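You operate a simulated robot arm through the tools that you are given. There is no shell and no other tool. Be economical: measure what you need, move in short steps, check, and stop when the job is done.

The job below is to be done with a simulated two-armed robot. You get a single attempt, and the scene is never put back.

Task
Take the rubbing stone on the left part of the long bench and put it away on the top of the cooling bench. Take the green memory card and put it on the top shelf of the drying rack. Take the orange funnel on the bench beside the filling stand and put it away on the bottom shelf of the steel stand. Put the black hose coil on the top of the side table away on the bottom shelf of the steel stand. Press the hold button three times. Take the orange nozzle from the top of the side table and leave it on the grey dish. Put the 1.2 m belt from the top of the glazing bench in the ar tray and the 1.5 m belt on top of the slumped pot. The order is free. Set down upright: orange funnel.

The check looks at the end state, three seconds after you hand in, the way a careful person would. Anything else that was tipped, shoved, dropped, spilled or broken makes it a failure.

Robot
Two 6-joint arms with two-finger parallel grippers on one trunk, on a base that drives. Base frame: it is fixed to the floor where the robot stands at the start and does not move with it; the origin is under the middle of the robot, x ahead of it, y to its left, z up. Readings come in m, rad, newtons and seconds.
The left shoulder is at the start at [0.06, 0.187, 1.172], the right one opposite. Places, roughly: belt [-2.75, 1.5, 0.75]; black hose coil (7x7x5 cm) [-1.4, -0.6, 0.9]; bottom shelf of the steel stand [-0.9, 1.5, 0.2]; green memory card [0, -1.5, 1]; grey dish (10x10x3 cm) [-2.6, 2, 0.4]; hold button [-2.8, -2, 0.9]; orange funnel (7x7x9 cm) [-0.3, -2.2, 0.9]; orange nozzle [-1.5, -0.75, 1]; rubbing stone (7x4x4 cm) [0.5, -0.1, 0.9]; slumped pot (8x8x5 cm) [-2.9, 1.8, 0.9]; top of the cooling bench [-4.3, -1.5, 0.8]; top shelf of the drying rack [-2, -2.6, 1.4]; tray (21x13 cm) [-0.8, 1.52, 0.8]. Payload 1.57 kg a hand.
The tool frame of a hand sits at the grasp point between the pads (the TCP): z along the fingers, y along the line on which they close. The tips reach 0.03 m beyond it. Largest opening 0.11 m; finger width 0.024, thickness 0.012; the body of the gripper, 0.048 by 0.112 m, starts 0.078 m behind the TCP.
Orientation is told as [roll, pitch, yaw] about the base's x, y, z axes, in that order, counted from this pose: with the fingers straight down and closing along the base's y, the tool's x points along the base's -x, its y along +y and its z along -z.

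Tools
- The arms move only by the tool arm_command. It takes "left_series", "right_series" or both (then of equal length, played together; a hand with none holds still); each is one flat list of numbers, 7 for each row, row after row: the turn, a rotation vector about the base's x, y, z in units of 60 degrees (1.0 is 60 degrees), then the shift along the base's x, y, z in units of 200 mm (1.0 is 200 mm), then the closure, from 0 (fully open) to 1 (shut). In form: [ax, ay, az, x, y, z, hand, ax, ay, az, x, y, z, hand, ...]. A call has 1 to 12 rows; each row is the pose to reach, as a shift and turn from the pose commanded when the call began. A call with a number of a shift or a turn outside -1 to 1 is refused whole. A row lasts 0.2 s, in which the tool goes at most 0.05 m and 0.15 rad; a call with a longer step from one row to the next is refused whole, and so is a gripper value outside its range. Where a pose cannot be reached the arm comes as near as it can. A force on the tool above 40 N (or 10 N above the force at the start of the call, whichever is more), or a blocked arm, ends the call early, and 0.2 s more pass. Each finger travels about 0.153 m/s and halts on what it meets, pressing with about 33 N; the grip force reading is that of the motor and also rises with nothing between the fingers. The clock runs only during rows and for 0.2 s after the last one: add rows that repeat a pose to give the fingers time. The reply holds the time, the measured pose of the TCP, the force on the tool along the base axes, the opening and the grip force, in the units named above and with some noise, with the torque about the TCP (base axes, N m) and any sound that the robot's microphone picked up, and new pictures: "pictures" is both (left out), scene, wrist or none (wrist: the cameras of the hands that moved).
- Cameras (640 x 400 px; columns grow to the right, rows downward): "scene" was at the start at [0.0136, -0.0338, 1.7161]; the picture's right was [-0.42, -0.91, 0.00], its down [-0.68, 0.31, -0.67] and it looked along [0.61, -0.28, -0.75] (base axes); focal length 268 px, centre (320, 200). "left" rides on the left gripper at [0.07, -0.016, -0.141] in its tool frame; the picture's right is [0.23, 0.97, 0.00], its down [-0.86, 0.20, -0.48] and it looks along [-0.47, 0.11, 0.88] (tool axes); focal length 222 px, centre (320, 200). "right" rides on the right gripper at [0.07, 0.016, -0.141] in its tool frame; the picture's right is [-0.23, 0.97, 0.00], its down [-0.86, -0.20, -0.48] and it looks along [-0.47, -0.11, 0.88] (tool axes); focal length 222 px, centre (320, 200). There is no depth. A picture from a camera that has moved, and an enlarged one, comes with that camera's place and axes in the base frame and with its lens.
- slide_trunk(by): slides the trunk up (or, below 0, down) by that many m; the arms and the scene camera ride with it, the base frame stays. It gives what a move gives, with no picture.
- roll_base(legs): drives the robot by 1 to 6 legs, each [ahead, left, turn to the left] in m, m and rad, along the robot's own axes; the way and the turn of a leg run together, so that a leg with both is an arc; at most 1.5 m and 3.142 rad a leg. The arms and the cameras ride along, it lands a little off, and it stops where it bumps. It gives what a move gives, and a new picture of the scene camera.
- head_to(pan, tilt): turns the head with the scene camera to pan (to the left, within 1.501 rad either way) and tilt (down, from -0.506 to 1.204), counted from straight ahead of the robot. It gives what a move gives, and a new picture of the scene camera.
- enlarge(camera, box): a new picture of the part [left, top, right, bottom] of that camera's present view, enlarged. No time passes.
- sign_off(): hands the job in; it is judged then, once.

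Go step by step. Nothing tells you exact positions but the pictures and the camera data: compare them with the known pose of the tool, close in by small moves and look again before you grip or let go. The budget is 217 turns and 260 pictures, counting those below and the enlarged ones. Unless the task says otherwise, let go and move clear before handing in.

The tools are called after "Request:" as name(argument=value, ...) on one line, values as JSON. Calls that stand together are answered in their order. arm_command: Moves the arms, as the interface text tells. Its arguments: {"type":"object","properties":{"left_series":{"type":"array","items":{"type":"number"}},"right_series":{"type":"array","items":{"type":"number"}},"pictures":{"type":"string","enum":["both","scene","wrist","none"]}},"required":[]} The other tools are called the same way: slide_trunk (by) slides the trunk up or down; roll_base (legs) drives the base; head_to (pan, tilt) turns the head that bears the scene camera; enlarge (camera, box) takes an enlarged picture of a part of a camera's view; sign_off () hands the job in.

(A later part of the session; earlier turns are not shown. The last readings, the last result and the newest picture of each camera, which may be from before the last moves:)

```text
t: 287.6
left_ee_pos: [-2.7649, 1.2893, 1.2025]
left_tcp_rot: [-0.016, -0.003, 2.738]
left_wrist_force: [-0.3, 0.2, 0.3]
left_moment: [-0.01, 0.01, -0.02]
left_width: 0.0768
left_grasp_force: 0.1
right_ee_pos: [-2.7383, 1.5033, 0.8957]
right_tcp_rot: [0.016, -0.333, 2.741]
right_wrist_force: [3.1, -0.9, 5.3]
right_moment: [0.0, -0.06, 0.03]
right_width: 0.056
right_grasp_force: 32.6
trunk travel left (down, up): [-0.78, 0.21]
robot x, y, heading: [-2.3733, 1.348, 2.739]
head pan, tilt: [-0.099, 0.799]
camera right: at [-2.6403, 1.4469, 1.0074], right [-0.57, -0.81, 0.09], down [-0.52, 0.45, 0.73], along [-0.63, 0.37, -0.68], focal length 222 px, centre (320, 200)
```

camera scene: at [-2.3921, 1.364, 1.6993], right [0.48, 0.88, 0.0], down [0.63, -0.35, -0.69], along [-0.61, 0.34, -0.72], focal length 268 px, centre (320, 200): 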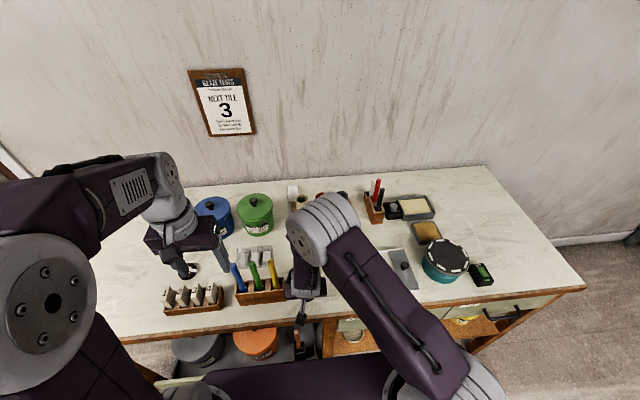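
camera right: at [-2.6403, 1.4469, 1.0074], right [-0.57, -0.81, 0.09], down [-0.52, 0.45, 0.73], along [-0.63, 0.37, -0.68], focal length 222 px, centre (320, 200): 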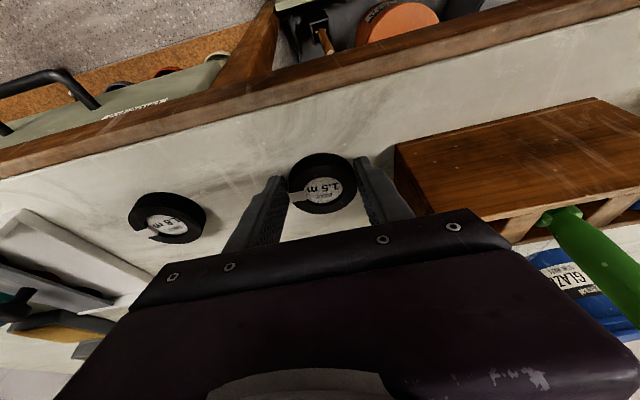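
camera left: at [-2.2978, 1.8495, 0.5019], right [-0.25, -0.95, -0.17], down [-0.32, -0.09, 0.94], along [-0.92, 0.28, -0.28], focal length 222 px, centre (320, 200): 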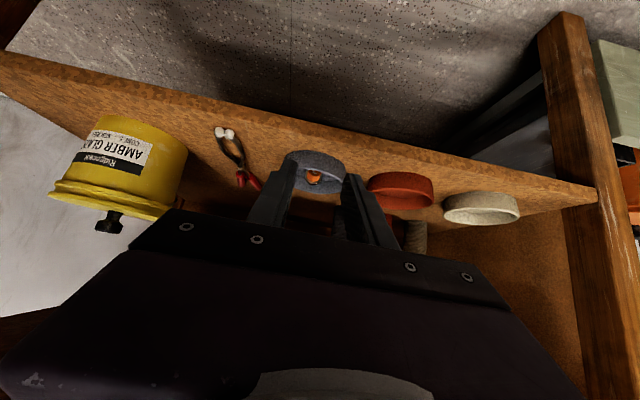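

Request:
arm_command(right_series=[0, 0, 0, 0, 0, 0.15, 1, 0, 0, 0, 0, 0, 0.35, 1, 0, 0, 0, 0, 0, 0.55, 1, 0, 0, 0, 0, 0.1, 0.7, 1, 0, 0, 0, 0.05, 0.3, 0.75, 1, 0, 0, 0, 0.05, 0.5, 0.8, 1, 0, 0, 0, 0.05, 0.7, 0.8, 1, 0, 0, 0, 0.05, 0.85, 0.8, 1, 0, 0, 0, 0.05, 0.85, 0.8, 1], pictures="both")

```text
t: 289.6
left_ee_pos: [-2.7646, 1.289, 1.2034]
left_tcp_rot: [-0.013, -0.001, 2.737]
left_wrist_force: [-0.3, -1.0, -0.4]
left_moment: [0.04, -0.01, -0.01]
left_width: 0.0771
left_grasp_force: 0.0
right_ee_pos: [-2.7286, 1.6728, 1.0554]
right_tcp_rot: [0.016, -0.331, 2.741]
right_wrist_force: [-0.1, -0.4, -0.3]
right_moment: [0.0, -0.01, -0.02]
right_width: 0.0558
right_grasp_force: 32.8
trunk travel left (down, up): [-0.78, 0.21]
robot x, y, heading: [-2.3718, 1.3453, 2.737]
head pan, tilt: [-0.099, 0.799]
camera scene: at [-2.3872, 1.361, 1.6995], right [0.48, 0.88, 0.0], down [0.63, -0.35, -0.7], along [-0.61, 0.34, -0.72], focal length 268 px, centre (320, 200)
camera right: at [-2.6307, 1.6168, 1.1671], right [-0.57, -0.81, 0.09], down [-0.52, 0.45, 0.73], along [-0.63, 0.37, -0.68], focal length 222 px, centre (320, 200)
```

scene: 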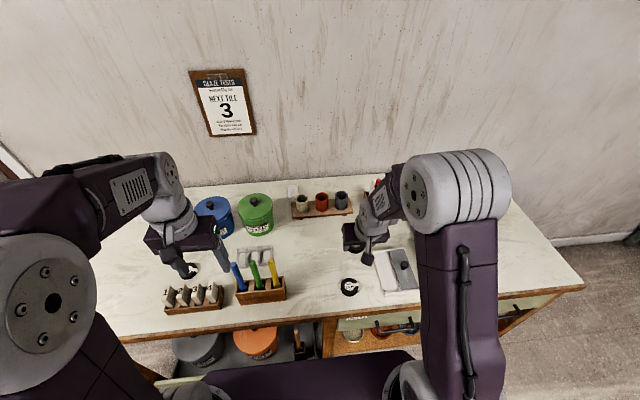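
right: 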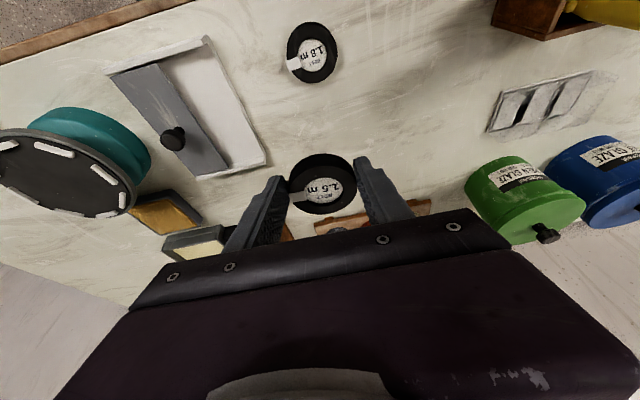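

Request:
arm_command(right_series=[0, 0, 0, -0.17, 0.14, 0, 1, 0, 0, 0, -0.35, 0.28, 0, 1, 0, 0, 0, -0.53, 0.42, -0.05, 1, 0, 0, 0, -0.7, 0.555, -0.15, 1, 0, 0, 0, -0.7, 0.555, -0.2, 1, 0, 0, 0, -0.7, 0.555, -0.2, 1], pictures="both")

Request:
enlarge(camera="right", box=[240, 110, 400, 235])

Request:
enlarge(camera="scene", box=[300, 180, 420, 270])

```text
t: 291.0
left_ee_pos: [-2.7654, 1.2901, 1.2025]
left_tcp_rot: [-0.012, -0.002, 2.738]
left_wrist_force: [0.0, 0.7, 0.6]
left_moment: [0.02, -0.05, 0.0]
left_width: 0.0773
left_grasp_force: 0.1
right_ee_pos: [-2.8702, 1.7857, 1.0142]
right_tcp_rot: [0.017, -0.332, 2.74]
right_wrist_force: [0.1, -0.4, -1.0]
right_moment: [-0.01, -0.02, 0.01]
right_width: 0.0559
right_grasp_force: 32.7
trunk travel left (down, up): [-0.78, 0.21]
robot x, y, heading: [-2.3743, 1.3516, 2.737]
head pan, tilt: [-0.099, 0.799]
camera scene: at [-2.3867, 1.3613, 1.6995], right [0.48, 0.88, 0.0], down [0.63, -0.35, -0.7], along [-0.61, 0.34, -0.72], focal length 268 px, centre (320, 200)
camera right: at [-2.7719, 1.7292, 1.1266], right [-0.57, -0.82, 0.09], down [-0.52, 0.45, 0.73], along [-0.63, 0.37, -0.68], focal length 222 px, centre (320, 200)
```

scene: 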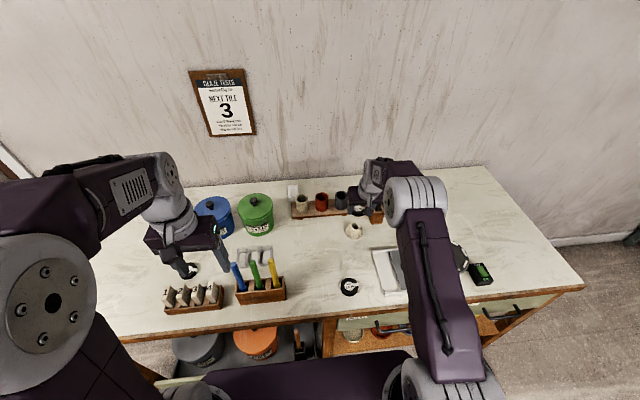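
right: 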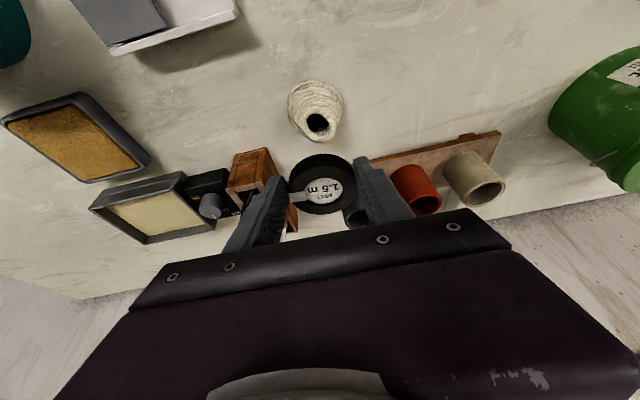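

```text
3.20 times, centred on (320, 172) of right
camera zoom: at [-2.7719, 1.7292, 1.1266], right [-0.57, -0.82, 0.09], down [-0.52, 0.45, 0.73], along [-0.63, 0.37, -0.68], focal length 711 px, centre (320, 288)
```

zoom: 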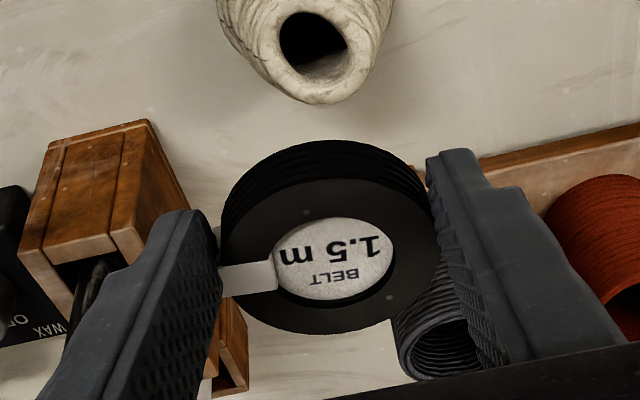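

```text
4.44 times, centred on (360, 225) of scene
camera zoom: at [-2.3867, 1.3613, 1.6995], right [0.48, 0.88, 0.0], down [0.63, -0.35, -0.7], along [-0.61, 0.34, -0.72], focal length 1190 px, centre (142, 89)
```

zoom: 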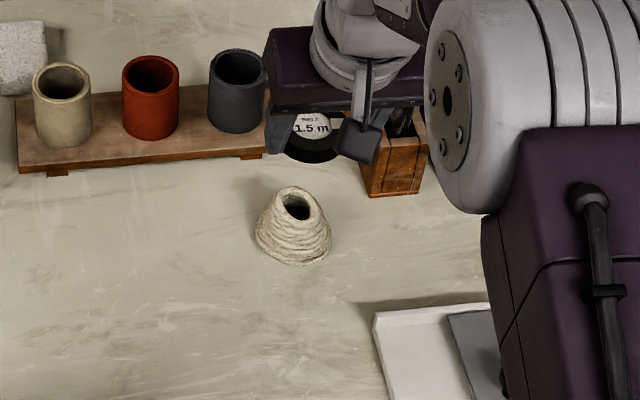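

Request:
enlarge(camera="scene", box=[338, 212, 370, 236])

Request:
enlarge(camera="right", box=[270, 70, 366, 150])

```text
16.00 times, centred on (354, 224) of scene
camera zoom: at [-2.3867, 1.3613, 1.6995], right [0.48, 0.88, 0.0], down [0.63, -0.35, -0.7], along [-0.61, 0.34, -0.72], focal length 4285 px, centre (-224, -184)
```

zoom: 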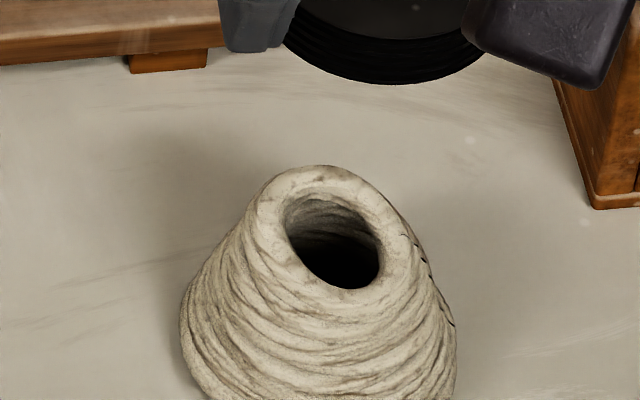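

```text
5.00 times, centred on (318, 110) of right
camera zoom: at [-2.7719, 1.7292, 1.1266], right [-0.57, -0.82, 0.09], down [-0.52, 0.45, 0.73], along [-0.63, 0.37, -0.68], focal length 1111 px, centre (330, 650)
```

zoom: 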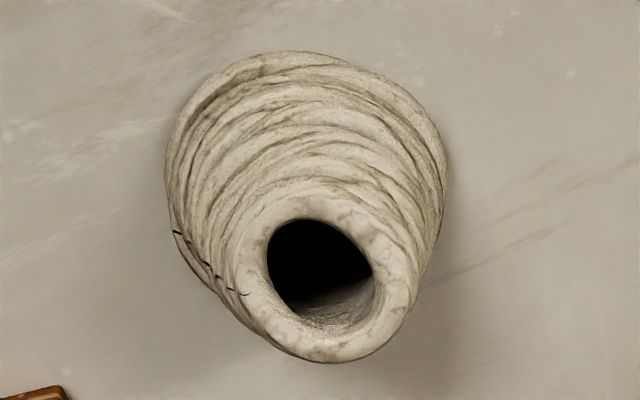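

Request:
arm_command(right_series=[0, 0, 0, 0.035, -0.042, 0, 1, 0, 0, 0, 0.035, -0.042, -0.12, 1, 0, 0, 0, 0.035, -0.042, -0.22, 1, 0, 0, 0, 0.035, -0.042, -0.26, 1, 0, 0, 0, 0.035, -0.042, -0.29, 1, 0, 0, 0, 0.035, -0.042, -0.29, 1], pictures="wrist")

Request:
enlarge(camera="scene", box=[320, 195, 400, 255])

```text
t: 292.4
left_ee_pos: [-2.7666, 1.2894, 1.2022]
left_tcp_rot: [-0.013, -0.002, 2.738]
left_wrist_force: [0.6, 0.2, 0.7]
left_moment: [0.03, 0.0, -0.02]
left_width: 0.077
left_grasp_force: 0.1
right_ee_pos: [-2.8618, 1.7771, 0.9561]
right_tcp_rot: [0.02, -0.331, 2.74]
right_wrist_force: [-1.0, -0.1, -0.2]
right_moment: [0.03, -0.04, 0.04]
right_width: 0.0556
right_grasp_force: 32.9
trunk travel left (down, up): [-0.78, 0.21]
robot x, y, heading: [-2.3715, 1.3486, 2.737]
head pan, tilt: [-0.099, 0.799]
camera right: at [-2.7646, 1.7205, 1.0684], right [-0.57, -0.81, 0.09], down [-0.52, 0.45, 0.73], along [-0.63, 0.37, -0.68], focal length 222 px, centre (320, 200)
```

right: 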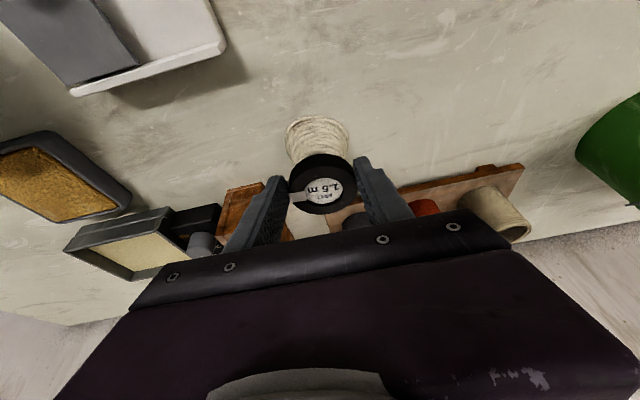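

```text
6.67 times, centred on (360, 225) of scene
camera zoom: at [-2.3875, 1.3621, 1.6994], right [0.48, 0.88, 0.0], down [0.63, -0.35, -0.7], along [-0.61, 0.34, -0.72], focal length 1785 px, centre (53, 33)
```

zoom: 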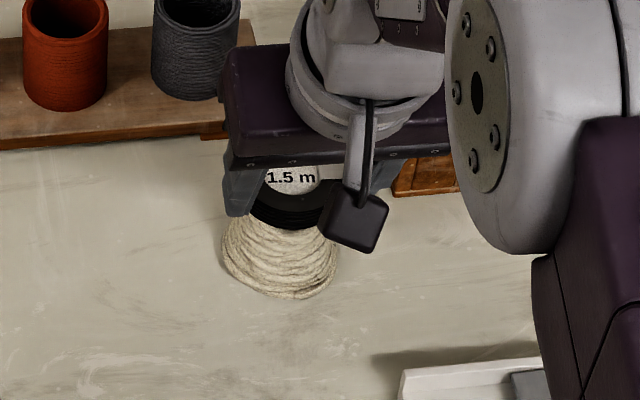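

Request:
arm_command(right_series=[0, 0, 0, 0, 0, -0.02, 1, 0, 0, 0, 0, 0, -0.03, 1, 0, 0, 0, 0, 0, -0.04, 1], pictures="none")

```text
t: 293.2
left_ee_pos: [-2.7661, 1.2905, 1.2012]
left_tcp_rot: [-0.014, -0.001, 2.738]
left_wrist_force: [-0.3, -0.3, 0.6]
left_moment: [-0.01, 0.0, 0.0]
left_width: 0.0769
left_grasp_force: 0.0
right_ee_pos: [-2.8629, 1.7778, 0.9491]
right_tcp_rot: [0.02, -0.33, 2.74]
right_wrist_force: [0.0, 0.9, -0.4]
right_moment: [0.01, -0.01, 0.01]
right_width: 0.056
right_grasp_force: 33.3
trunk travel left (down, up): [-0.78, 0.21]
robot x, y, heading: [-2.3754, 1.35, 2.742]
head pan, tilt: [-0.099, 0.799]
```

Request:
arm_command(right_series=[0, 0, 0, 0, 0, -0.01, 1, 0, 0, 0, 0, 0, -0.02, 1, 0, 0, 0, 0, 0, -0.03, 1], pictures="none")

```text
t: 294.0
left_ee_pos: [-2.7647, 1.2879, 1.2032]
left_tcp_rot: [-0.014, -0.005, 2.738]
left_wrist_force: [0.3, 0.2, -0.1]
left_moment: [-0.01, 0.0, -0.02]
left_width: 0.077
left_grasp_force: 0.0
right_ee_pos: [-2.8618, 1.7773, 0.9447]
right_tcp_rot: [0.017, -0.337, 2.739]
right_wrist_force: [0.4, 2.4, 10.2]
right_moment: [0.23, 0.11, -0.03]
right_width: 0.0556
right_grasp_force: 33.4
trunk travel left (down, up): [-0.78, 0.21]
robot x, y, heading: [-2.374, 1.3487, 2.737]
head pan, tilt: [-0.099, 0.799]
```

Request:
arm_command(right_series=[0, 0, 0, 0, 0, 0.005, 1, 0, 0, 0, 0, 0, 0.005, 0.46, 0, 0, 0, 0, 0, 0.005, 0.4, 0, 0, 0, 0, 0, 0.005, 0.3, 0, 0, 0, 0, 0, 0.005, 0.3], pictures="wrist")

Request:
enlarge(camera="right", box=[220, 90, 420, 240])

```text
t: 295.2
left_ee_pos: [-2.7656, 1.29, 1.203]
left_tcp_rot: [-0.014, -0.001, 2.738]
left_wrist_force: [-0.4, 0.0, -0.2]
left_moment: [0.02, 0.01, 0.01]
left_width: 0.0771
left_grasp_force: 0.1
right_ee_pos: [-2.8615, 1.7779, 0.9438]
right_tcp_rot: [0.019, -0.332, 2.738]
right_wrist_force: [0.4, 0.3, -1.0]
right_moment: [-0.02, 0.0, 0.0]
right_width: 0.0768
right_grasp_force: 0.1
trunk travel left (down, up): [-0.78, 0.21]
robot x, y, heading: [-2.3784, 1.3446, 2.736]
head pan, tilt: [-0.099, 0.799]
camera right: at [-2.7647, 1.7205, 1.0559], right [-0.57, -0.81, 0.09], down [-0.52, 0.45, 0.73], along [-0.63, 0.37, -0.68], focal length 222 px, centre (320, 200)
```

right: 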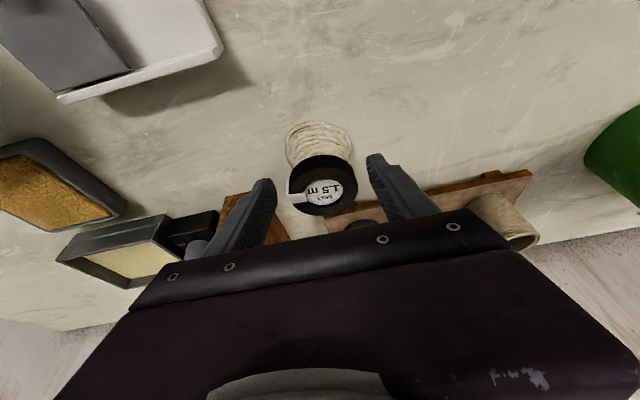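

```text
2.67 times, centred on (320, 165) of right
camera zoom: at [-2.7647, 1.7205, 1.0559], right [-0.57, -0.81, 0.09], down [-0.52, 0.45, 0.73], along [-0.63, 0.37, -0.68], focal length 592 px, centre (320, 293)
```

zoom: 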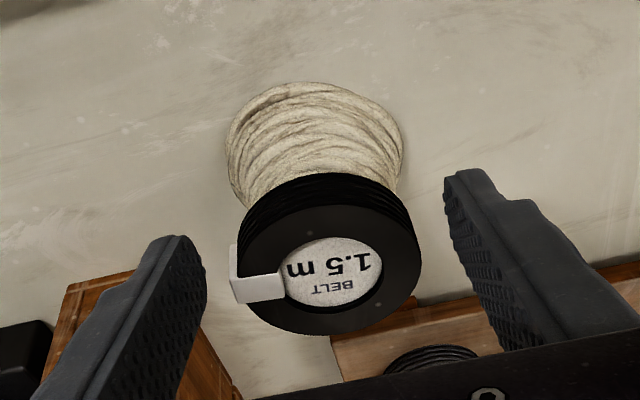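

Request:
arm_command(right_series=[0, 0, 0, 0, 0, 0.1, 0.3, 0, 0, 0, 0, 0, 0.25, 0.3, 0, 0, 0, 0, 0, 0.45, 0.3, 0, 0, 0, 0.1, -0.05, 0.6, 0.3, 0, 0, 0, 0.3, -0.12, 0.65, 0.3, 0, 0, 0, 0.5, -0.2, 0.65, 0.3, 0, 0, 0, 0.7, -0.28, 0.65, 0.3, 0, 0, 0, 0.7, -0.28, 0.65, 0.3], pictures="wrist")

Request:
enlarge(camera="scene", box=[320, 195, 400, 255])

```text
t: 297.0
left_ee_pos: [-2.7666, 1.2896, 1.2023]
left_tcp_rot: [-0.013, 0.0, 2.739]
left_wrist_force: [0.2, 0.2, 0.5]
left_moment: [0.03, -0.02, 0.02]
left_width: 0.0772
left_grasp_force: 0.2
right_ee_pos: [-2.7218, 1.7167, 1.074]
right_tcp_rot: [0.017, -0.333, 2.74]
right_wrist_force: [0.0, 0.0, 0.0]
right_moment: [-0.02, -0.01, 0.03]
right_width: 0.0769
right_grasp_force: 0.0
trunk travel left (down, up): [-0.78, 0.21]
robot x, y, heading: [-2.3746, 1.3461, 2.738]
head pan, tilt: [-0.099, 0.799]
camera right: at [-2.6245, 1.6603, 1.1851], right [-0.57, -0.81, 0.09], down [-0.52, 0.45, 0.73], along [-0.63, 0.37, -0.68], focal length 222 px, centre (320, 200)
```

right: 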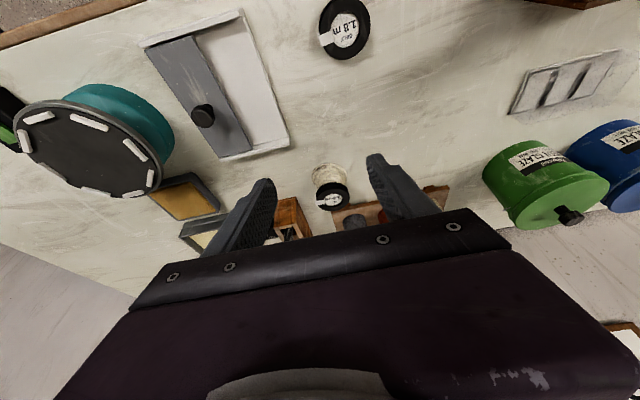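

```text
6.67 times, centred on (360, 225) of scene
camera zoom: at [-2.3878, 1.3621, 1.6994], right [0.48, 0.88, 0.0], down [0.63, -0.35, -0.7], along [-0.61, 0.34, -0.72], focal length 1785 px, centre (53, 33)
```

zoom: 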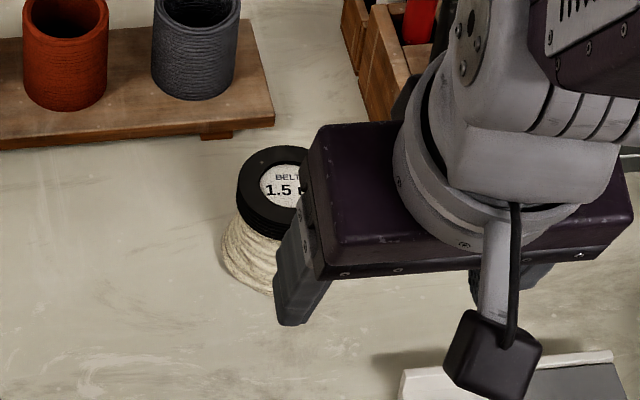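

Request:
arm_command(right_series=[-0.03, -0.075, 0, 0.15, -0.06, 0.15, 0.3, -0.06, -0.15, 0, 0.3, -0.12, 0.3, 0.3, -0.1, -0.225, 0, 0.45, -0.18, 0.45, 0.3, -0.1325, -0.305, 0, 0.55, -0.24, 0.5, 0.3], pictures="none")

Request:
roll_base(legs=[[0, 0.17, 0]])

Request:
arm_command(left_series=[0, 0, 0, -0.2, 0.08, 0, 0.2, 0, 0, 0, -0.4, 0.17, 0, 0.2, 0, 0, 0, -0.6, 0.25, 0, 0.2, 0, 0, 0, -0.8, 0.34, 0, 0.2, 0, 0, 0, -0.8, 0.34, 0, 0.2], pictures="both")

```text
t: 298.0
left_ee_pos: [-2.7662, 1.2901, 1.2024]
left_tcp_rot: [-0.015, 0.0, 2.739]
left_wrist_force: [-0.3, 0.6, 0.4]
left_moment: [0.03, -0.01, 0.02]
left_width: 0.0769
left_grasp_force: 0.0
right_ee_pos: [-2.6106, 1.6704, 1.1758]
right_tcp_rot: [0.021, 0.019, 2.74]
right_wrist_force: [0.1, 0.2, 0.6]
right_moment: [0.0, 0.01, -0.01]
right_width: 0.0769
right_grasp_force: 0.1
trunk travel left (down, up): [-0.78, 0.21]
robot x, y, heading: [-2.3706, 1.3489, 2.742]
head pan, tilt: [-0.099, 0.799]
```

```text
t: 299.5
left_ee_pos: [-2.83, 1.1378, 1.203]
left_tcp_rot: [-0.012, -0.002, 2.735]
left_wrist_force: [0.3, 1.1, -0.5]
left_moment: [-0.02, 0.04, -0.02]
left_width: 0.0769
left_grasp_force: 0.1
right_ee_pos: [-2.6756, 1.5177, 1.1745]
right_tcp_rot: [0.025, 0.015, 2.74]
right_wrist_force: [-0.3, -0.6, 0.0]
right_moment: [-0.03, 0.03, 0.02]
right_width: 0.077
right_grasp_force: 0.0
trunk travel left (down, up): [-0.78, 0.21]
robot x, y, heading: [-2.4371, 1.1946, 2.74]
head pan, tilt: [-0.099, 0.799]
camera scene: at [-2.4518, 1.2107, 1.6994], right [0.48, 0.88, 0.0], down [0.63, -0.35, -0.7], along [-0.61, 0.34, -0.72], focal length 268 px, centre (320, 200)
```

scene: 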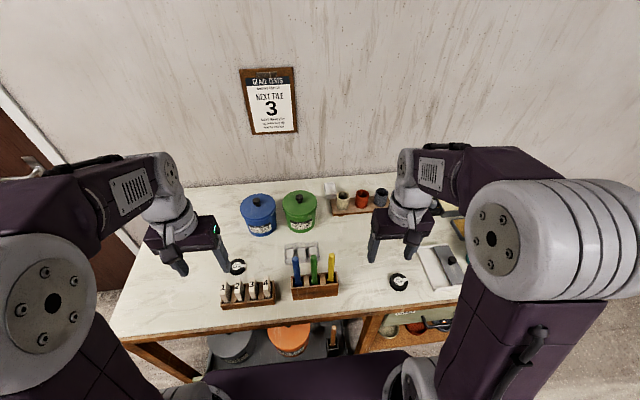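

```text
t: 300.7
left_ee_pos: [-2.9922, 1.2047, 1.2033]
left_tcp_rot: [-0.014, -0.001, 2.735]
left_wrist_force: [-0.7, -0.4, 0.4]
left_moment: [0.02, 0.01, 0.03]
left_width: 0.0879
left_grasp_force: 0.0
right_ee_pos: [-2.6767, 1.516, 1.175]
right_tcp_rot: [0.022, 0.015, 2.741]
right_wrist_force: [0.0, -0.4, 0.9]
right_moment: [-0.04, -0.03, -0.02]
right_width: 0.077
right_grasp_force: 0.0
trunk travel left (down, up): [-0.78, 0.21]
robot x, y, heading: [-2.4364, 1.1956, 2.736]
head pan, tilt: [-0.099, 0.799]
camera scene: at [-2.4523, 1.2071, 1.6995], right [0.48, 0.88, 0.0], down [0.63, -0.35, -0.7], along [-0.61, 0.34, -0.72], focal length 268 px, centre (320, 200)
camera left: at [-2.9206, 1.1918, 1.345], right [-0.17, -0.98, -0.01], down [-0.87, 0.15, 0.48], along [-0.47, 0.09, -0.88], focal length 222 px, centre (320, 200)
```

scene: 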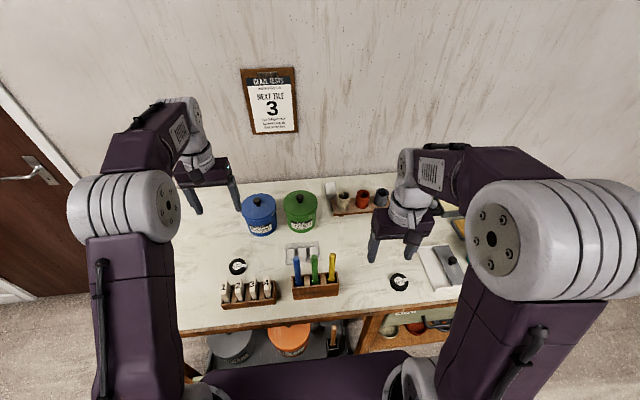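
left: 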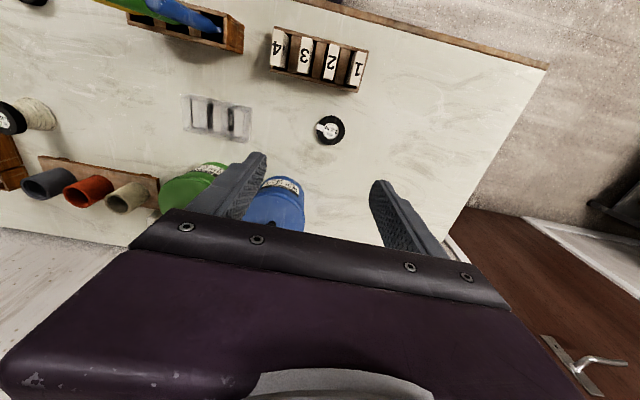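

Request:
enlarge(camera="left", box=[296, 106, 360, 154])

Request:
enlarge(camera="left", box=[0, 80, 80, 140])

```text
8.33 times, centred on (328, 130) of left
camera zoom: at [-2.9206, 1.1918, 1.345], right [-0.17, -0.98, -0.01], down [-0.87, 0.15, 0.48], along [-0.47, 0.09, -0.88], focal length 1851 px, centre (253, 783)
```

zoom: 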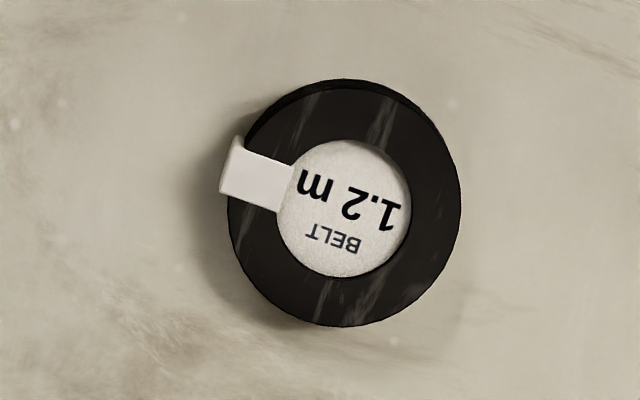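

```text
6.67 times, centred on (40, 110) of left
camera zoom: at [-2.9206, 1.1918, 1.345], right [-0.17, -0.98, -0.01], down [-0.87, 0.15, 0.48], along [-0.47, 0.09, -0.88], focal length 1481 px, centre (2187, 800)
```

zoom: 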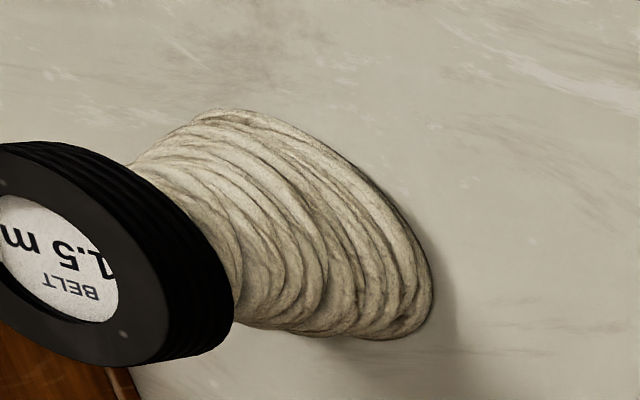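

Request:
arm_command(left_series=[0, 0, 0, -0.1, -0.08, -0.15, 0.2, 0, 0, 0, -0.105, -0.08, -0.38, 0.2, 0, 0, 0, -0.105, -0.08, -0.6, 0.2, 0, 0, 0, -0.105, -0.08, -0.82, 0.2, 0, 0, 0, -0.105, -0.08, -1, 0.2, 0, 0, 0, -0.105, -0.08, -1, 0.2], pictures="wrist")

```text
t: 302.1
left_ee_pos: [-3.0131, 1.1851, 1.0023]
left_tcp_rot: [-0.014, -0.002, 2.736]
left_wrist_force: [0.4, -0.2, -0.1]
left_moment: [0.0, 0.0, -0.03]
left_width: 0.088
left_grasp_force: 0.1
right_ee_pos: [-2.6769, 1.5155, 1.1768]
right_tcp_rot: [0.021, 0.017, 2.741]
right_wrist_force: [-0.5, -0.6, 0.2]
right_moment: [0.01, 0.0, 0.02]
right_width: 0.077
right_grasp_force: 0.0
trunk travel left (down, up): [-0.78, 0.21]
robot x, y, heading: [-2.4385, 1.1895, 2.735]
head pan, tilt: [-0.099, 0.799]
camera left: at [-2.94, 1.1718, 1.1434], right [-0.17, -0.98, -0.01], down [-0.87, 0.15, 0.48], along [-0.47, 0.09, -0.88], focal length 222 px, centre (320, 200)
```

left: 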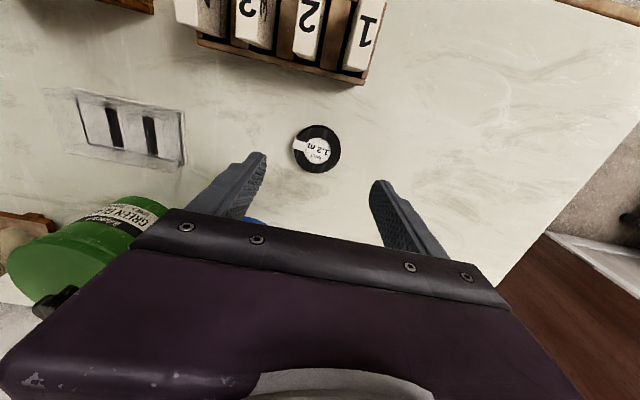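

Request:
arm_command(left_series=[0, 0, 0, 0.01, 0.02, -0.2, 0.2, 0, 0, 0, 0.01, 0.02, -0.38, 0.2, 0, 0, 0, 0.01, 0.02, -0.48, 0.2, 0, 0, 0, 0.01, 0.02, -0.52, 0.2, 0, 0, 0, 0.01, 0.02, -0.52, 0.2], pictures="wrist")

```text
t: 303.3
left_ee_pos: [-3.0112, 1.19, 0.8977]
left_tcp_rot: [-0.015, -0.002, 2.736]
left_wrist_force: [0.5, 0.5, 0.4]
left_moment: [-0.04, 0.03, 0.0]
left_width: 0.0879
left_grasp_force: 0.1
right_ee_pos: [-2.677, 1.5163, 1.1754]
right_tcp_rot: [0.02, 0.015, 2.741]
right_wrist_force: [1.0, -0.3, -0.3]
right_moment: [-0.03, -0.02, -0.01]
right_width: 0.077
right_grasp_force: 0.0
trunk travel left (down, up): [-0.78, 0.21]
robot x, y, heading: [-2.44, 1.1908, 2.739]
head pan, tilt: [-0.099, 0.799]
camera left: at [-2.9395, 1.1776, 1.0403], right [-0.17, -0.98, -0.01], down [-0.87, 0.15, 0.48], along [-0.47, 0.1, -0.88], focal length 222 px, centre (320, 200)
```

left: 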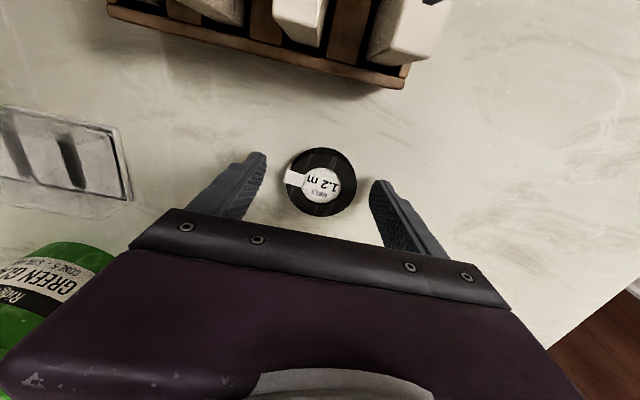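

Request:
arm_command(left_series=[0, 0, 0, 0, 0, -0.01, 0.2, 0, 0, 0, 0, 0, -0.015, 0.5, 0, 0, 0, 0, 0, -0.015, 1, 0, 0, 0, 0, 0, -0.015, 1, 0, 0, 0, 0, 0, -0.015, 1], pictures="none")

Request:
arm_command(left_series=[0, 0, 0, 0, 0, 0.15, 1, 0, 0, 0, 0, 0, 0.35, 1, 0, 0, 0, 0, 0, 0.55, 1, 0, 0, 0, 0, 0, 0.75, 1, 0, 0, 0, 0, 0, 0.95, 1, 0, 0, 0, 0.15, -0.06, 1, 1, 0, 0, 0, 0.35, -0.15, 1, 1, 0, 0, 0, 0.55, -0.24, 1, 1, 0, 0, 0, 0.75, -0.32, 1, 1, 0, 0, 0, 0.85, -0.36, 1, 1], pictures="both")

```text
t: 304.5
left_ee_pos: [-3.0121, 1.1905, 0.8965]
left_tcp_rot: [-0.014, -0.004, 2.738]
left_wrist_force: [-0.4, -1.0, 6.4]
left_moment: [-0.09, 0.06, 0.05]
left_width: 0.0565
left_grasp_force: 32.6
right_ee_pos: [-2.6778, 1.5153, 1.1751]
right_tcp_rot: [0.021, 0.016, 2.741]
right_wrist_force: [0.1, -0.5, 0.2]
right_moment: [0.01, 0.02, -0.03]
right_width: 0.0769
right_grasp_force: 0.2
trunk travel left (down, up): [-0.78, 0.21]
robot x, y, heading: [-2.4427, 1.1946, 2.739]
head pan, tilt: [-0.099, 0.799]
```

```text
t: 306.7
left_ee_pos: [-2.8389, 1.1191, 1.0956]
left_tcp_rot: [-0.013, -0.002, 2.738]
left_wrist_force: [1.1, -0.4, -0.4]
left_moment: [-0.03, -0.03, 0.01]
left_width: 0.0559
left_grasp_force: 32.6
right_ee_pos: [-2.6768, 1.5165, 1.1747]
right_tcp_rot: [0.022, 0.017, 2.74]
right_wrist_force: [0.2, 0.5, -0.1]
right_moment: [-0.02, 0.03, -0.02]
right_width: 0.0771
right_grasp_force: 0.1
trunk travel left (down, up): [-0.78, 0.21]
robot x, y, heading: [-2.4376, 1.1952, 2.736]
head pan, tilt: [-0.099, 0.799]
camera scene: at [-2.4525, 1.2066, 1.6995], right [0.48, 0.88, 0.0], down [0.63, -0.35, -0.7], along [-0.61, 0.34, -0.72], focal length 268 px, centre (320, 200)
camera left: at [-2.7686, 1.1062, 1.2376], right [-0.17, -0.98, -0.01], down [-0.87, 0.15, 0.48], along [-0.47, 0.1, -0.88], focal length 222 px, centre (320, 200)
```

scene: 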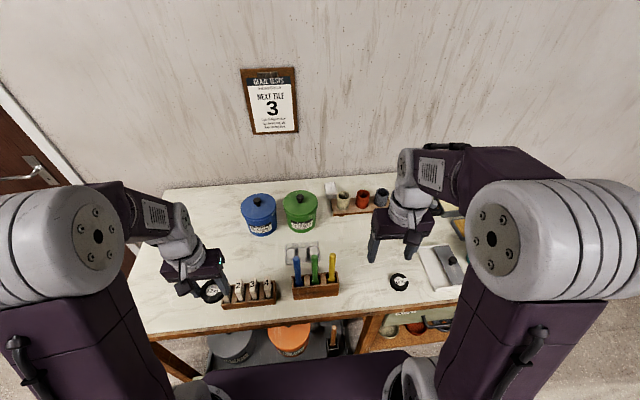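
left: 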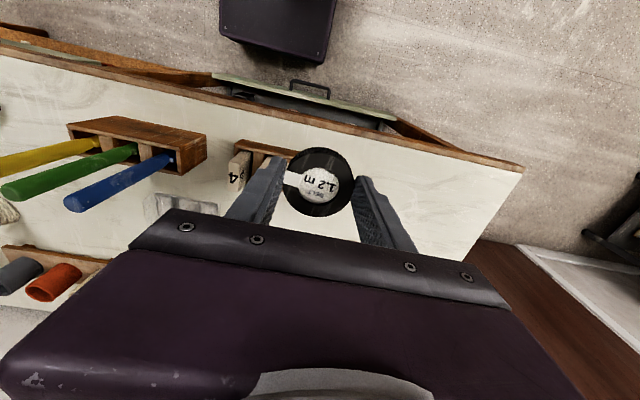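

Request:
roll_base(legs=[[-0.5, 0, 0], [0, 0.17, 0], [-1.4, 0, 0], [-0.35, 0, 0], [0, -0.85, 0], [0.15, 0, 0.035]])

Request:
head_to(pan=-0.1, tilt=0.8)

```text
t: 324.2
left_ee_pos: [-0.6317, 0.8856, 1.0974]
left_tcp_rot: [-0.013, -0.002, 2.759]
left_wrist_force: [-0.6, -0.1, -0.1]
left_moment: [-0.02, 0.03, 0.0]
left_width: 0.0561
left_grasp_force: 33.4
right_ee_pos: [-0.4766, 1.2868, 1.1766]
right_tcp_rot: [0.021, 0.015, 2.762]
right_wrist_force: [0.2, 0.3, 0.0]
right_moment: [0.01, 0.0, -0.04]
right_width: 0.0772
right_grasp_force: 0.2
trunk travel left (down, up): [-0.78, 0.21]
robot x, y, heading: [-0.2357, 0.9729, 2.762]
head pan, tilt: [-0.099, 0.799]
camera scene: at [-0.245, 0.9823, 1.6995], right [0.46, 0.89, 0.0], down [0.63, -0.33, -0.7], along [-0.62, 0.32, -0.72], focal length 268 px, centre (320, 200)
```

scene: 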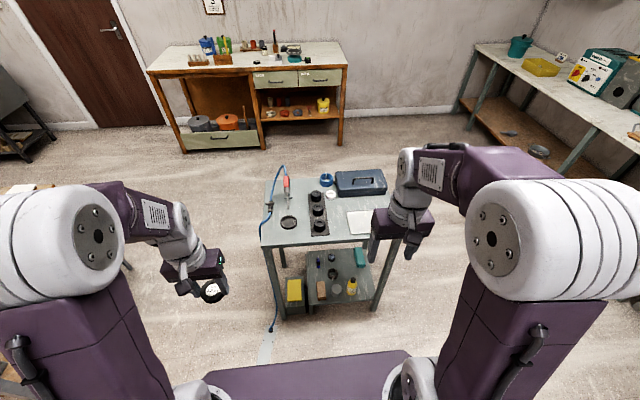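

```text
t: 324.8
left_ee_pos: [-0.6331, 0.8868, 1.0955]
left_tcp_rot: [-0.015, -0.001, 2.758]
left_wrist_force: [0.1, -0.5, -1.0]
left_moment: [0.0, 0.04, 0.01]
left_width: 0.0559
left_grasp_force: 32.6
right_ee_pos: [-0.4784, 1.2878, 1.1763]
right_tcp_rot: [0.02, 0.015, 2.759]
right_wrist_force: [-0.5, 0.2, 0.0]
right_moment: [-0.01, 0.03, -0.02]
right_width: 0.077
right_grasp_force: 0.1
trunk travel left (down, up): [-0.78, 0.21]
robot x, y, heading: [-0.2318, 0.967, 2.76]
head pan, tilt: [-0.099, 0.799]
camera scene: at [-0.2472, 0.983, 1.6995], right [0.46, 0.89, 0.0], down [0.64, -0.33, -0.7], along [-0.62, 0.32, -0.72], focal length 268 px, centre (320, 200)
```

scene: 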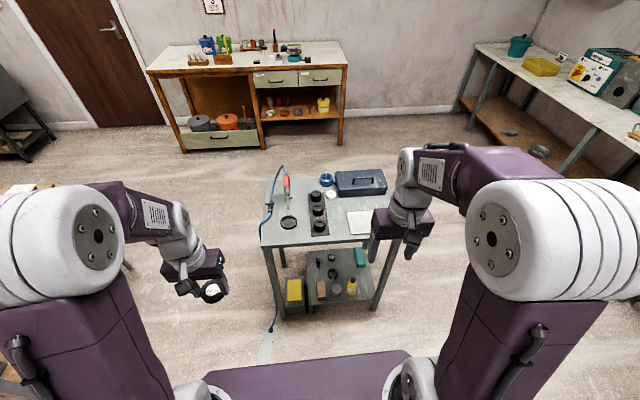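

Request:
roll_base(legs=[[0, -0.44, 0], [0.26, 0, 0]])

Request:
head_to(pan=0.1, tilt=0.9)

Request:
enlarge(camera="scene", box=[140, 100, 380, 300])

```text
t: 329.0
left_ee_pos: [-0.7123, 1.3889, 1.0973]
left_tcp_rot: [-0.014, -0.001, 2.764]
left_wrist_force: [-0.1, 0.3, -0.4]
left_moment: [0.0, 0.01, 0.02]
left_width: 0.0557
left_grasp_force: 32.7
right_ee_pos: [-0.5584, 1.7897, 1.1752]
right_tcp_rot: [0.023, 0.015, 2.767]
right_wrist_force: [0.2, -0.3, -0.5]
right_moment: [-0.02, 0.01, 0.03]
right_width: 0.0771
right_grasp_force: 0.1
trunk travel left (down, up): [-0.78, 0.21]
robot x, y, heading: [-0.3116, 1.4785, 2.765]
head pan, tilt: [-0.099, 0.799]
camera scene: at [-0.3254, 1.4865, 1.6995], right [0.46, 0.89, 0.0], down [0.64, -0.33, -0.7], along [-0.62, 0.32, -0.72], focal length 268 px, centre (320, 200)
```

scene: 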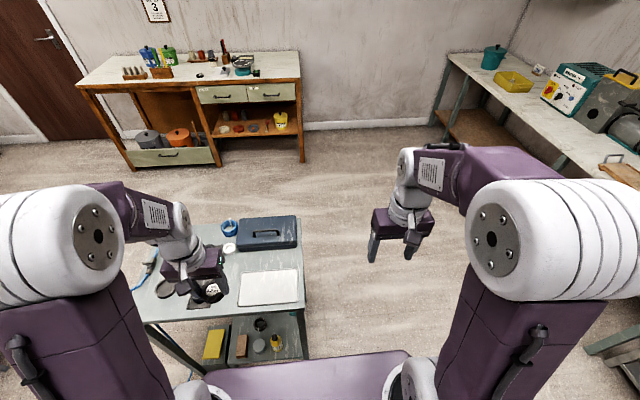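

```text
t: 329.7
left_ee_pos: [-0.7134, 1.39, 1.0951]
left_tcp_rot: [-0.013, -0.001, 2.767]
left_wrist_force: [-0.9, -1.0, -0.9]
left_moment: [-0.01, 0.0, 0.01]
left_width: 0.0554
left_grasp_force: 33.3
right_ee_pos: [-0.56, 1.7908, 1.1757]
right_tcp_rot: [0.02, 0.018, 2.766]
right_wrist_force: [0.0, -0.7, -0.8]
right_moment: [0.0, -0.03, 0.04]
right_width: 0.077
right_grasp_force: 0.0
trunk travel left (down, up): [-0.78, 0.21]
robot x, y, heading: [-0.3137, 1.4756, 2.767]
head pan, tilt: [0.099, 0.901]
camera scene: at [-0.3293, 1.4711, 1.6915], right [0.27, 0.96, 0.0], down [0.75, -0.21, -0.62], along [-0.6, 0.17, -0.78], focal length 268 px, centre (320, 200)
```

scene: 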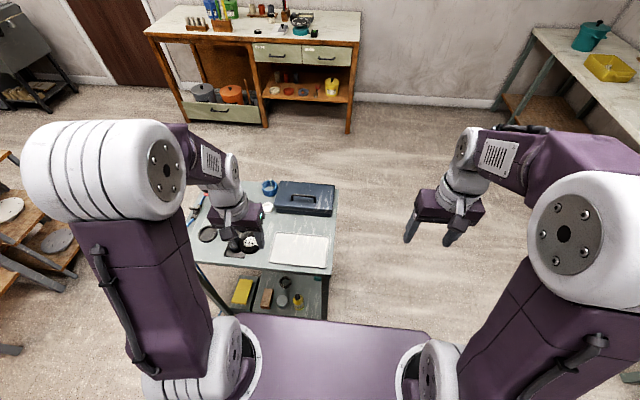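

```text
2.00 times, centred on (260, 200) of scene
camera zoom: at [-0.3293, 1.4711, 1.6915], right [0.27, 0.96, 0.0], down [0.75, -0.21, -0.62], along [-0.6, 0.17, -0.78], focal length 536 px, centre (440, 200)
```

zoom: 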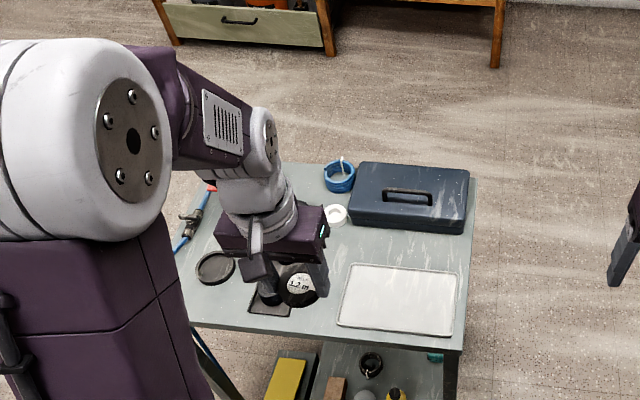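

Request:
arm_command(left_series=[0, 0, 0, -0.12, 0.17, 0, 1, 0, 0, 0, -0.24, 0.35, 0, 1, 0, 0, 0, -0.36, 0.52, 0, 1, 0, 0, 0, -0.475, 0.695, -0.05, 1, 0, 0, 0, -0.475, 0.695, -0.25, 1, 0, 0, 0, -0.475, 0.695, -0.45, 1, 0, 0, 0, -0.475, 0.695, -0.65, 1, 0, 0, 0, -0.475, 0.695, -0.8, 1, 0, 0, 0, -0.475, 0.695, -0.8, 1], pictures="both")

```text
t: 331.7
left_ee_pos: [-0.8074, 1.5285, 0.9357]
left_tcp_rot: [-0.014, -0.003, 2.765]
left_wrist_force: [-0.2, -0.5, -1.4]
left_moment: [0.0, 0.0, 0.01]
left_width: 0.0555
left_grasp_force: 32.8
right_ee_pos: [-0.5597, 1.7902, 1.1752]
right_tcp_rot: [0.022, 0.015, 2.765]
right_wrist_force: [0.7, -0.1, 0.8]
right_moment: [0.01, 0.01, 0.03]
right_width: 0.0769
right_grasp_force: 0.1
trunk travel left (down, up): [-0.78, 0.21]
robot x, y, heading: [-0.3148, 1.4695, 2.76]
head pan, tilt: [0.099, 0.901]
camera scene: at [-0.3278, 1.4705, 1.6915], right [0.27, 0.96, 0.0], down [0.75, -0.21, -0.62], along [-0.6, 0.17, -0.78], focal length 268 px, centre (320, 200)
camera left: at [-0.7356, 1.5171, 1.0779], right [-0.15, -0.99, -0.01], down [-0.87, 0.12, 0.48], along [-0.47, 0.08, -0.88], focal length 222 px, centre (320, 200)
```

scene: 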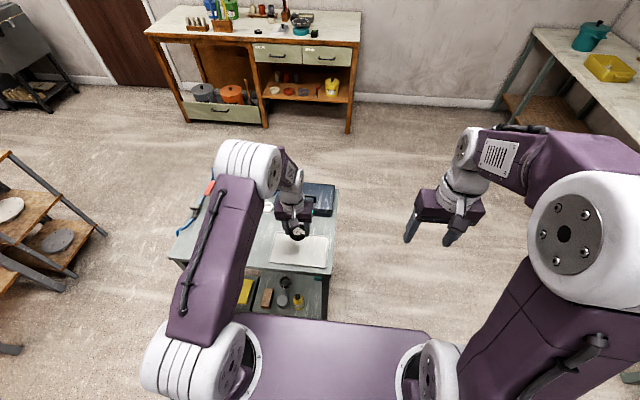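
left: 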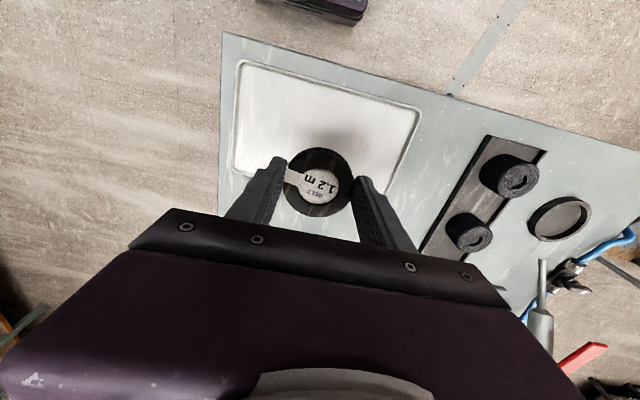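

Request:
arm_command(left_series=[0, 0, 0, 0.05, -0.015, -0.15, 1, 0, 0, 0, 0.05, -0.015, -0.3, 1, 0, 0, 0, 0.05, -0.015, -0.4, 1, 0, 0, 0, 0.05, -0.015, -0.44, 1, 0, 0, 0, 0.05, -0.015, -0.46, 1, 0, 0, 0, 0.05, -0.015, -0.48, 1, 0, 0, 0, 0.05, -0.015, -0.5, 1], pictures="wrist")

```text
t: 333.3
left_ee_pos: [-0.7974, 1.5251, 0.8395]
left_tcp_rot: [-0.015, -0.01, 2.763]
left_wrist_force: [-1.4, -4.5, 39.1]
left_moment: [-0.6, 0.32, 0.08]
left_width: 0.0555
left_grasp_force: 32.9
right_ee_pos: [-0.5575, 1.7888, 1.1766]
right_tcp_rot: [0.02, 0.012, 2.768]
right_wrist_force: [0.4, -0.7, 0.2]
right_moment: [-0.02, 0.01, -0.01]
right_width: 0.0769
right_grasp_force: 0.1
trunk travel left (down, up): [-0.78, 0.21]
robot x, y, heading: [-0.3118, 1.4736, 2.761]
head pan, tilt: [0.099, 0.901]
camera left: at [-0.7249, 1.5136, 0.9809], right [-0.15, -0.99, -0.02], down [-0.87, 0.12, 0.48], along [-0.48, 0.08, -0.87], focal length 222 px, centre (320, 200)
```

left: 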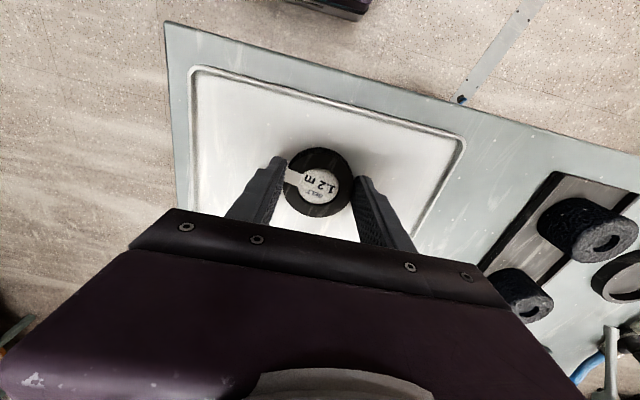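

Contact with the tray; I release the belt here and lift clear.

Request:
arm_command(left_series=[0, 0, 0, 0, 0, 0.03, 1, 0, 0, 0, 0, 0, 0.03, 0.45, 0, 0, 0, 0, 0, 0.03, 0.25, 0, 0, 0, 0, 0, 0.03, 0.2], pictures="none")

Request:
arm_command(left_series=[0, 0, 0, 0, 0, 0.15, 0.2, 0, 0, 0, 0, 0, 0.35, 0.2, 0, 0, 0, 0, 0, 0.55, 0.2, 0, 0, 0, 0, 0, 0.75, 0.2, 0, 0, 0, 0, 0, 0.95, 0.2, 0, 0, 0, 0.1, -0.05, 1, 0.2, 0, 0, 0, 0.3, -0.12, 1, 0.2, 0, 0, 0, 0.5, -0.2, 1, 0.2, 0, 0, 0, 0.6, -0.25, 1, 0.2], pictures="wrist")

```text
t: 334.3
left_ee_pos: [-0.7983, 1.5243, 0.8432]
left_tcp_rot: [-0.014, -0.001, 2.765]
left_wrist_force: [0.0, -0.2, 0.3]
left_moment: [0.02, 0.03, 0.02]
left_width: 0.0877
left_grasp_force: 0.1
right_ee_pos: [-0.5611, 1.791, 1.1757]
right_tcp_rot: [0.02, 0.017, 2.765]
right_wrist_force: [-0.9, 0.0, 0.1]
right_moment: [-0.01, 0.02, -0.02]
right_width: 0.0771
right_grasp_force: 0.0
trunk travel left (down, up): [-0.78, 0.21]
robot x, y, heading: [-0.3133, 1.4724, 2.764]
head pan, tilt: [0.099, 0.901]
```

```text
t: 336.3
left_ee_pos: [-0.6772, 1.4754, 1.0409]
left_tcp_rot: [-0.013, -0.002, 2.766]
left_wrist_force: [0.2, 0.1, -0.4]
left_moment: [0.01, 0.01, 0.02]
left_width: 0.088
left_grasp_force: 0.1
right_ee_pos: [-0.5605, 1.7901, 1.1754]
right_tcp_rot: [0.021, 0.016, 2.767]
right_wrist_force: [0.4, 0.1, -0.1]
right_moment: [0.04, 0.0, 0.01]
right_width: 0.0768
right_grasp_force: 0.0
trunk travel left (down, up): [-0.78, 0.21]
robot x, y, heading: [-0.3087, 1.4723, 2.767]
head pan, tilt: [0.099, 0.901]
camera left: at [-0.6052, 1.4646, 1.1831], right [-0.15, -0.99, -0.01], down [-0.87, 0.12, 0.48], along [-0.47, 0.08, -0.88], focal length 222 px, centre (320, 200)
```

left: 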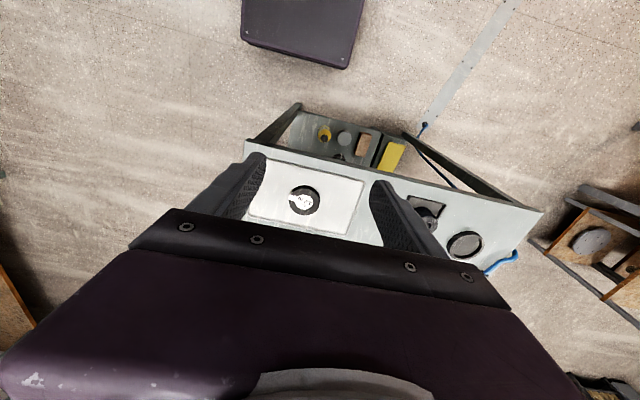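

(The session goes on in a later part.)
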